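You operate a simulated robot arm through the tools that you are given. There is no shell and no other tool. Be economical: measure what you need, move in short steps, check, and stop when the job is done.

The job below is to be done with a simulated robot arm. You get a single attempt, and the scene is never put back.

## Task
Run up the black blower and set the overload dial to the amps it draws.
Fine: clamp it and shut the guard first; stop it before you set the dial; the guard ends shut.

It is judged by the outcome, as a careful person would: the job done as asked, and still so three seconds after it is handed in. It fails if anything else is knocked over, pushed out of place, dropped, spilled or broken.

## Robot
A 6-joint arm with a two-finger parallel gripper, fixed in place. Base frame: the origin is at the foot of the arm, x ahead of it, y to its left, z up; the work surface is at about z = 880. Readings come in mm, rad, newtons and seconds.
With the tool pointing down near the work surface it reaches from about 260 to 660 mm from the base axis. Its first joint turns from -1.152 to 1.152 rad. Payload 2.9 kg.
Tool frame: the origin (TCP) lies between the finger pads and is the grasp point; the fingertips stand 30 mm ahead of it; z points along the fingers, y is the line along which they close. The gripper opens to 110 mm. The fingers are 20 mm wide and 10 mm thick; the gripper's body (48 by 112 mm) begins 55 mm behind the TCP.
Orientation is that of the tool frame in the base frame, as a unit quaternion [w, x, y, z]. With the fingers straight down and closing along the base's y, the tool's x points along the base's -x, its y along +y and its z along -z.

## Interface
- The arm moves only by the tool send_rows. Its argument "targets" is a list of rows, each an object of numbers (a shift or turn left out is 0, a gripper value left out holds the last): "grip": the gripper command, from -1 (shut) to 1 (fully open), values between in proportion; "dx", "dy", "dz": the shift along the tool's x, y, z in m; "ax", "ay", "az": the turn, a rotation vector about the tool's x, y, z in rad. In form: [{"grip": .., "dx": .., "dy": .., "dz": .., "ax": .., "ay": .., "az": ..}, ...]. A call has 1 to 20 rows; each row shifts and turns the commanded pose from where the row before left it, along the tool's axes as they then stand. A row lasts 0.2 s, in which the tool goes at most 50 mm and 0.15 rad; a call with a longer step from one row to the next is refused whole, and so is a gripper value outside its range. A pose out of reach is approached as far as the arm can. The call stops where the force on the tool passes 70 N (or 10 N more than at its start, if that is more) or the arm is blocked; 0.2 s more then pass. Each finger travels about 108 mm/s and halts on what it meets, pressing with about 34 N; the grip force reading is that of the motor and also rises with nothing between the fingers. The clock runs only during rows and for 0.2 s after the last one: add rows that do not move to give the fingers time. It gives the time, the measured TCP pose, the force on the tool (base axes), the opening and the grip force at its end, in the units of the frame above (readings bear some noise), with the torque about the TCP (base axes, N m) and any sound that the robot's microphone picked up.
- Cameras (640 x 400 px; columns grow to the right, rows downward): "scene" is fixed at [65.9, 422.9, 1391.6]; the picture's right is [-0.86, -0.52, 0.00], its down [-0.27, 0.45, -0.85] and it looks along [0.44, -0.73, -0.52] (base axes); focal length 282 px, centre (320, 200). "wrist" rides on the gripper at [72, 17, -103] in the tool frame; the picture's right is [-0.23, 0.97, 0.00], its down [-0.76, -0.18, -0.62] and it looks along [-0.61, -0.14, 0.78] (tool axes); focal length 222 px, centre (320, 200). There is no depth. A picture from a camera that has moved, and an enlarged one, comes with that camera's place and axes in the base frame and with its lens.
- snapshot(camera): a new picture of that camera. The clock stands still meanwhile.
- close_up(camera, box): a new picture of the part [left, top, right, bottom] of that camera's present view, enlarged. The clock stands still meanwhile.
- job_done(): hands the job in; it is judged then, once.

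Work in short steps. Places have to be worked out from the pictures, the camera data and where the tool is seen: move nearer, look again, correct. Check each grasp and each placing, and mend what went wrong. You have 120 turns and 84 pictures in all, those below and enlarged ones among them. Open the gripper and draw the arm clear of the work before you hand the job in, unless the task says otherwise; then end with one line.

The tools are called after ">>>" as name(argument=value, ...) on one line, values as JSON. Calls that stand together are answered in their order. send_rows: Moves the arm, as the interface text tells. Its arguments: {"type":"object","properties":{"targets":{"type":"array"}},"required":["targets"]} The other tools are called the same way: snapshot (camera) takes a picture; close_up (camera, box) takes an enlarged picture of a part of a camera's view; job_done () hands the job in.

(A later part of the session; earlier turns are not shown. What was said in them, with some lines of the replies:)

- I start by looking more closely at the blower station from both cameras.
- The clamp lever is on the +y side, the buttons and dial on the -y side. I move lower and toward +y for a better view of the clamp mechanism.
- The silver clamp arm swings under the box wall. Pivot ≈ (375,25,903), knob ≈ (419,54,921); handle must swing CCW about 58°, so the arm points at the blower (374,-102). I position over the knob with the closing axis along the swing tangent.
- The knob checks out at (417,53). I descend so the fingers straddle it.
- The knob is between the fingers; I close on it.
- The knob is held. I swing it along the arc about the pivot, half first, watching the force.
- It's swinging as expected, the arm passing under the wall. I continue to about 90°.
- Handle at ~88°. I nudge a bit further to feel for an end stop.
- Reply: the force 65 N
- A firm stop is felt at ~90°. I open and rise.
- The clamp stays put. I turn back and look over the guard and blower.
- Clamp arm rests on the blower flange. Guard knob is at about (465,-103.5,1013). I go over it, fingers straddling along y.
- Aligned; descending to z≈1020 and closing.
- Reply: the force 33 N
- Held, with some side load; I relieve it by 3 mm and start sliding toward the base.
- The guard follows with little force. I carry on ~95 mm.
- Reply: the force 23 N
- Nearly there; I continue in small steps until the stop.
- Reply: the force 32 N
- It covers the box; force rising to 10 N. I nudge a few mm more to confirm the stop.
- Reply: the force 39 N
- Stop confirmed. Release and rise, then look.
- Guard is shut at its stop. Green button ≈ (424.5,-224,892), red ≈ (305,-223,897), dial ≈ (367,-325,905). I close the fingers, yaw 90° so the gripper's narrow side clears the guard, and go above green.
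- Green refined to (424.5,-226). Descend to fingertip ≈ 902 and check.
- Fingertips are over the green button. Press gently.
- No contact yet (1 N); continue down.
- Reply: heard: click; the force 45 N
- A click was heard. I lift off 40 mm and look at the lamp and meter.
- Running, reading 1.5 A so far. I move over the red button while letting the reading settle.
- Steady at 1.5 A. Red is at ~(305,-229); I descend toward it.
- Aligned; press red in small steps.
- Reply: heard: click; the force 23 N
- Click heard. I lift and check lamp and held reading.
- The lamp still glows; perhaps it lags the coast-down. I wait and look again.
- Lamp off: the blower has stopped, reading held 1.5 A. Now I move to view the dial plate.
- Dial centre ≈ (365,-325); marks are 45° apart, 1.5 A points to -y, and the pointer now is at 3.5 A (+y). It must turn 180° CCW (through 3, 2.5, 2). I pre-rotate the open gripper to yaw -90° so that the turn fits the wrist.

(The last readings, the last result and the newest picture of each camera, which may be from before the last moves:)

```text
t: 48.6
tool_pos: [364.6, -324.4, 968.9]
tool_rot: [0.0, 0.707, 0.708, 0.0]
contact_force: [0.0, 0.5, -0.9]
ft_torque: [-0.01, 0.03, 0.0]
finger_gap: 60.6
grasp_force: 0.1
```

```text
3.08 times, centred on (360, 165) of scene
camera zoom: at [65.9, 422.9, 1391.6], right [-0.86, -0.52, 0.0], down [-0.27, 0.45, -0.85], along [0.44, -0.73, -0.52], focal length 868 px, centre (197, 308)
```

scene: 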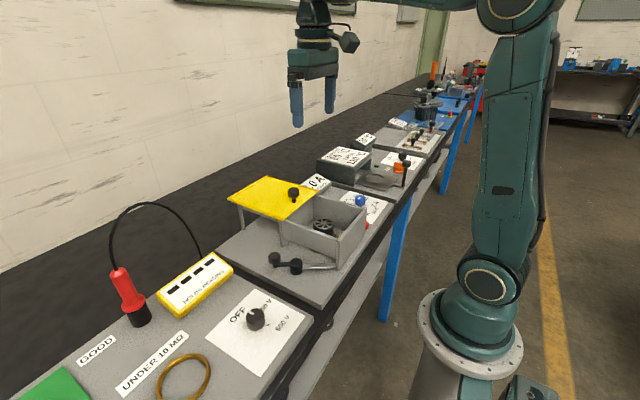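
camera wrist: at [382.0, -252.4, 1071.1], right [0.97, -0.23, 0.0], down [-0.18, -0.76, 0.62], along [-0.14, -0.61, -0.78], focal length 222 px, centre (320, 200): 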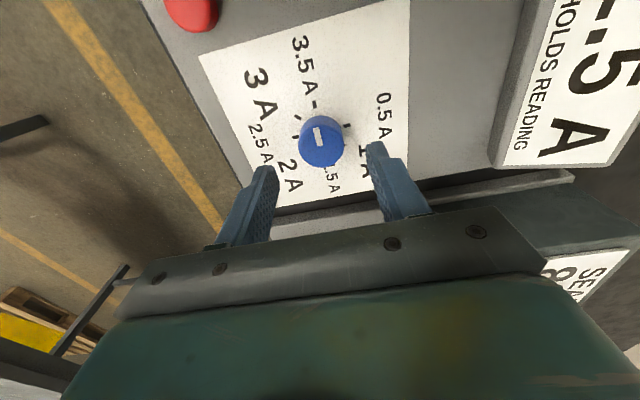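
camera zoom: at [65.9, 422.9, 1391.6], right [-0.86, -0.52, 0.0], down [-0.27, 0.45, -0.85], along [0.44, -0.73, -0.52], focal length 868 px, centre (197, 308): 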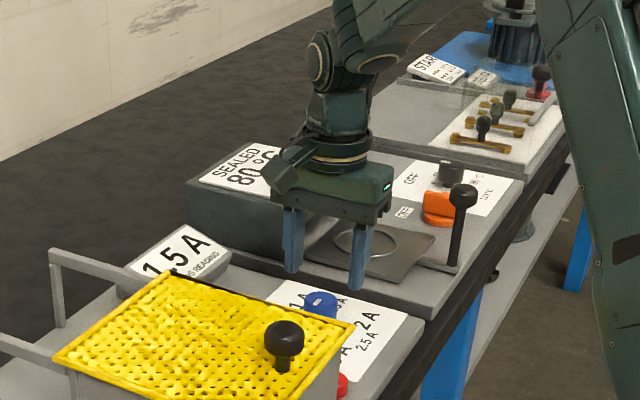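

Dial is centred at (366,-324). Descend and close.

>>> send_rows(targets=[{"dy": 0.0015, "dz": 0.025}, {"dz": 0.012}, {"dz": 0.008}, {}, {"grip": -0.7}, {}, {}, {}])

>>> snapshot(camera="wrist")

```text
t: 50.4
tool_pos: [365.5, -324.0, 923.6]
tool_rot: [-0.002, 0.707, 0.707, 0.0]
contact_force: [-15.3, 0.8, 1.7]
ft_torque: [-0.06, -0.17, -0.02]
finger_gap: 35.4
grasp_force: 44.9
```

```text
40 pictures are left
camera wrist: at [383.1, -252.3, 1026.5], right [0.97, -0.23, 0.0], down [-0.18, -0.76, 0.62], along [-0.14, -0.61, -0.78], focal length 222 px, centre (320, 200)
```

wrist: 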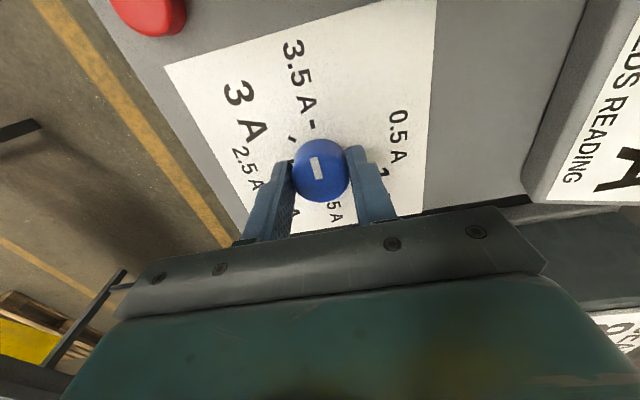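

Held. Relieve 1.5 mm, and turn the first 45° CCW.

>>> send_rows(targets=[{"dy": -0.0015}, {"az": -0.131}, {"az": -0.131}, {"az": -0.131}, {"az": -0.131}, {"az": -0.131}, {"az": -0.131}, {}])

>>> close_up(camera="wrist", box=[200, 30, 460, 240])

```text
t: 52.2
tool_pos: [363.8, -324.2, 924.2]
tool_rot: [0.0, 0.381, 0.925, 0.0]
contact_force: [-9.2, -5.6, -12.6]
ft_torque: [0.12, -0.35, -0.05]
finger_gap: 35.6
grasp_force: 45.4
```

```text
1.90 times, centred on (330, 135) of wrist
camera zoom: at [325.7, -262.0, 1026.6], right [0.85, 0.53, 0.0], down [0.42, -0.66, 0.62], along [0.33, -0.53, -0.78], focal length 423 px, centre (301, 324)
```

zoom: 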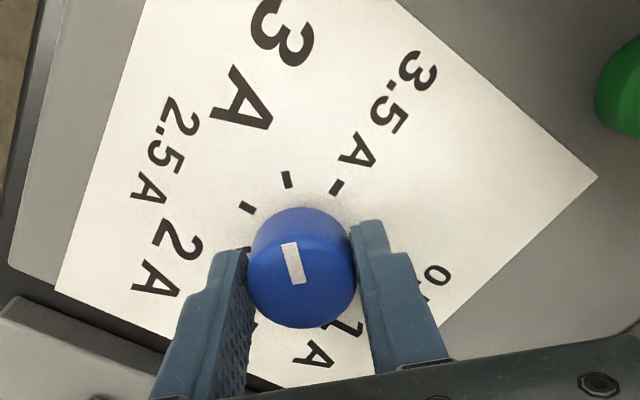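

The pointer followed to 3 A. I continue another 90°.

>>> send_rows(targets=[{"az": -0.131}, {"az": -0.131}, {"az": -0.131}, {"az": -0.131}, {"az": -0.131}, {"az": -0.131}, {"az": -0.131}, {"az": -0.131}, {"az": -0.131}, {"az": -0.131}, {"az": -0.131}, {"az": -0.131}, {}])

>>> close_up(camera="wrist", box=[200, 30, 460, 240])

```text
t: 55.0
tool_pos: [364.3, -325.9, 924.0]
tool_rot: [-0.001, -0.384, 0.923, -0.001]
contact_force: [-5.5, -23.8, -26.1]
ft_torque: [0.0, 0.43, -0.02]
finger_gap: 35.5
grasp_force: 45.4
```

```text
1.90 times, centred on (330, 135) of wrist
camera zoom: at [302.4, -365.7, 1026.8], right [-0.53, 0.85, 0.0], down [0.66, 0.42, 0.62], along [0.53, 0.33, -0.78], focal length 423 px, centre (301, 324)
```

zoom: 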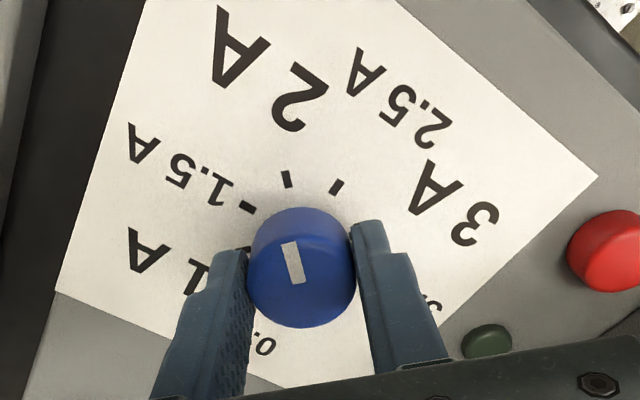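

Now at 2 A with no slip. Final 45° to 1.5 A.

>>> send_rows(targets=[{"az": -0.1306}, {"az": -0.1306}, {"az": -0.1306}, {"az": -0.1306}, {"az": -0.1306}, {"az": -0.1306}, {}, {}])

>>> close_up(camera="wrist", box=[200, 30, 460, 240])

```text
t: 56.8
tool_pos: [364.7, -326.8, 925.1]
tool_rot: [0.001, 0.708, -0.707, 0.002]
contact_force: [4.0, -29.1, -25.5]
ft_torque: [-0.68, 0.51, 0.01]
finger_gap: 35.5
grasp_force: 45.5
```

```text
1.90 times, centred on (330, 135) of wrist
camera zoom: at [349.0, -398.4, 1027.1], right [-0.97, 0.23, 0.0], down [0.18, 0.76, 0.62], along [0.14, 0.6, -0.78], focal length 423 px, centre (301, 324)
```

zoom: 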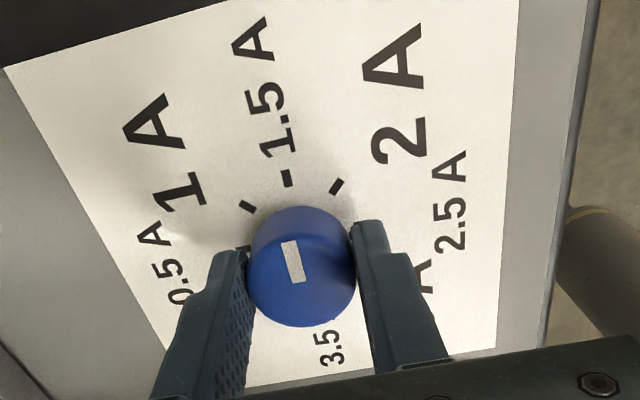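

Pointer lines up with 1.5 A. Relieve load, open, rise, and look.

>>> send_rows(targets=[{"dx": 0.002, "dz": 0.001}, {"grip": 0.1}, {}, {}, {"dz": -0.03}, {"dz": -0.04}, {"dz": -0.04}, {"dz": -0.04, "dx": -0.03}, {}])

>>> close_up(camera="wrist", box=[180, 0, 400, 140])

>>> snapshot(camera="wrist")

>>> snapshot(camera="scene")

```text
t: 58.8
tool_pos: [365.0, -295.7, 1073.1]
tool_rot: [-0.001, 0.707, -0.707, 0.0]
contact_force: [0.4, 1.0, 0.3]
ft_torque: [-0.02, 0.0, -0.02]
finger_gap: 60.5
grasp_force: 0.1
```

```text
2.86 times, centred on (290, 70) of wrist
camera zoom: at [348.8, -368.8, 1176.0], right [-0.97, 0.22, 0.0], down [0.18, 0.76, 0.62], along [0.14, 0.61, -0.78], focal length 635 px, centre (406, 571)
```

zoom: 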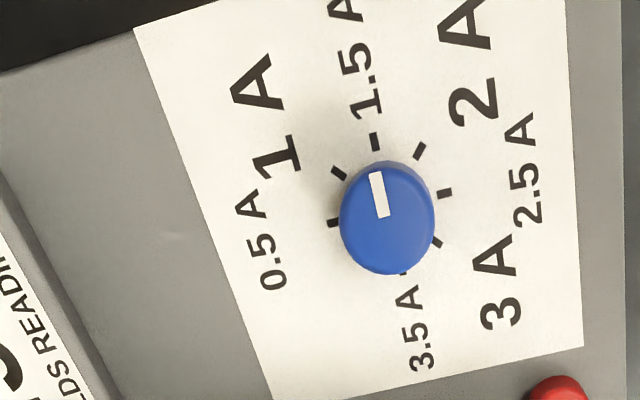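

```text
35 pictures are left
camera wrist: at [348.8, -368.8, 1176.0], right [-0.97, 0.22, 0.0], down [0.18, 0.76, 0.62], along [0.14, 0.61, -0.78], focal length 222 px, centre (320, 200)
```

wrist: 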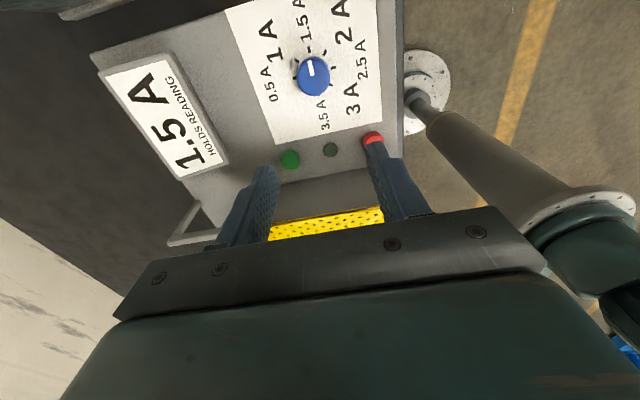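

```text
34 pictures are left
```

scene: 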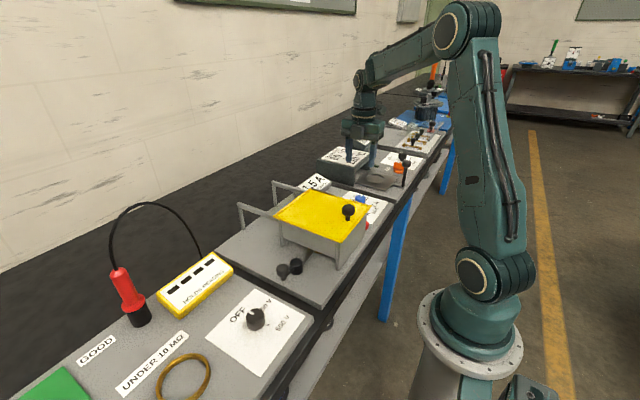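

The dial reads 1.5 A, lamp off, guard shut, clamp on. I open fully, raise the arm clear and hand in.

>>> send_rows(targets=[{"grip": 1, "dz": -0.04}, {"dz": -0.04}, {"dz": -0.04}, {}, {}])

>>> job_done()

```text
t: 60.0
tool_pos: [365.6, -293.7, 1193.2]
tool_rot: [0.0, 0.708, -0.706, -0.001]
contact_force: [-0.6, -0.7, 0.0]
ft_torque: [0.02, 0.03, -0.01]
finger_gap: 110.0
grasp_force: 0.0
```

```text
The job is handed in.
```

The black blower was clamped, guarded, run up to a steady 1.5 A and stopped; the overload dial is now set to 1.5 A, and the guard is shut.
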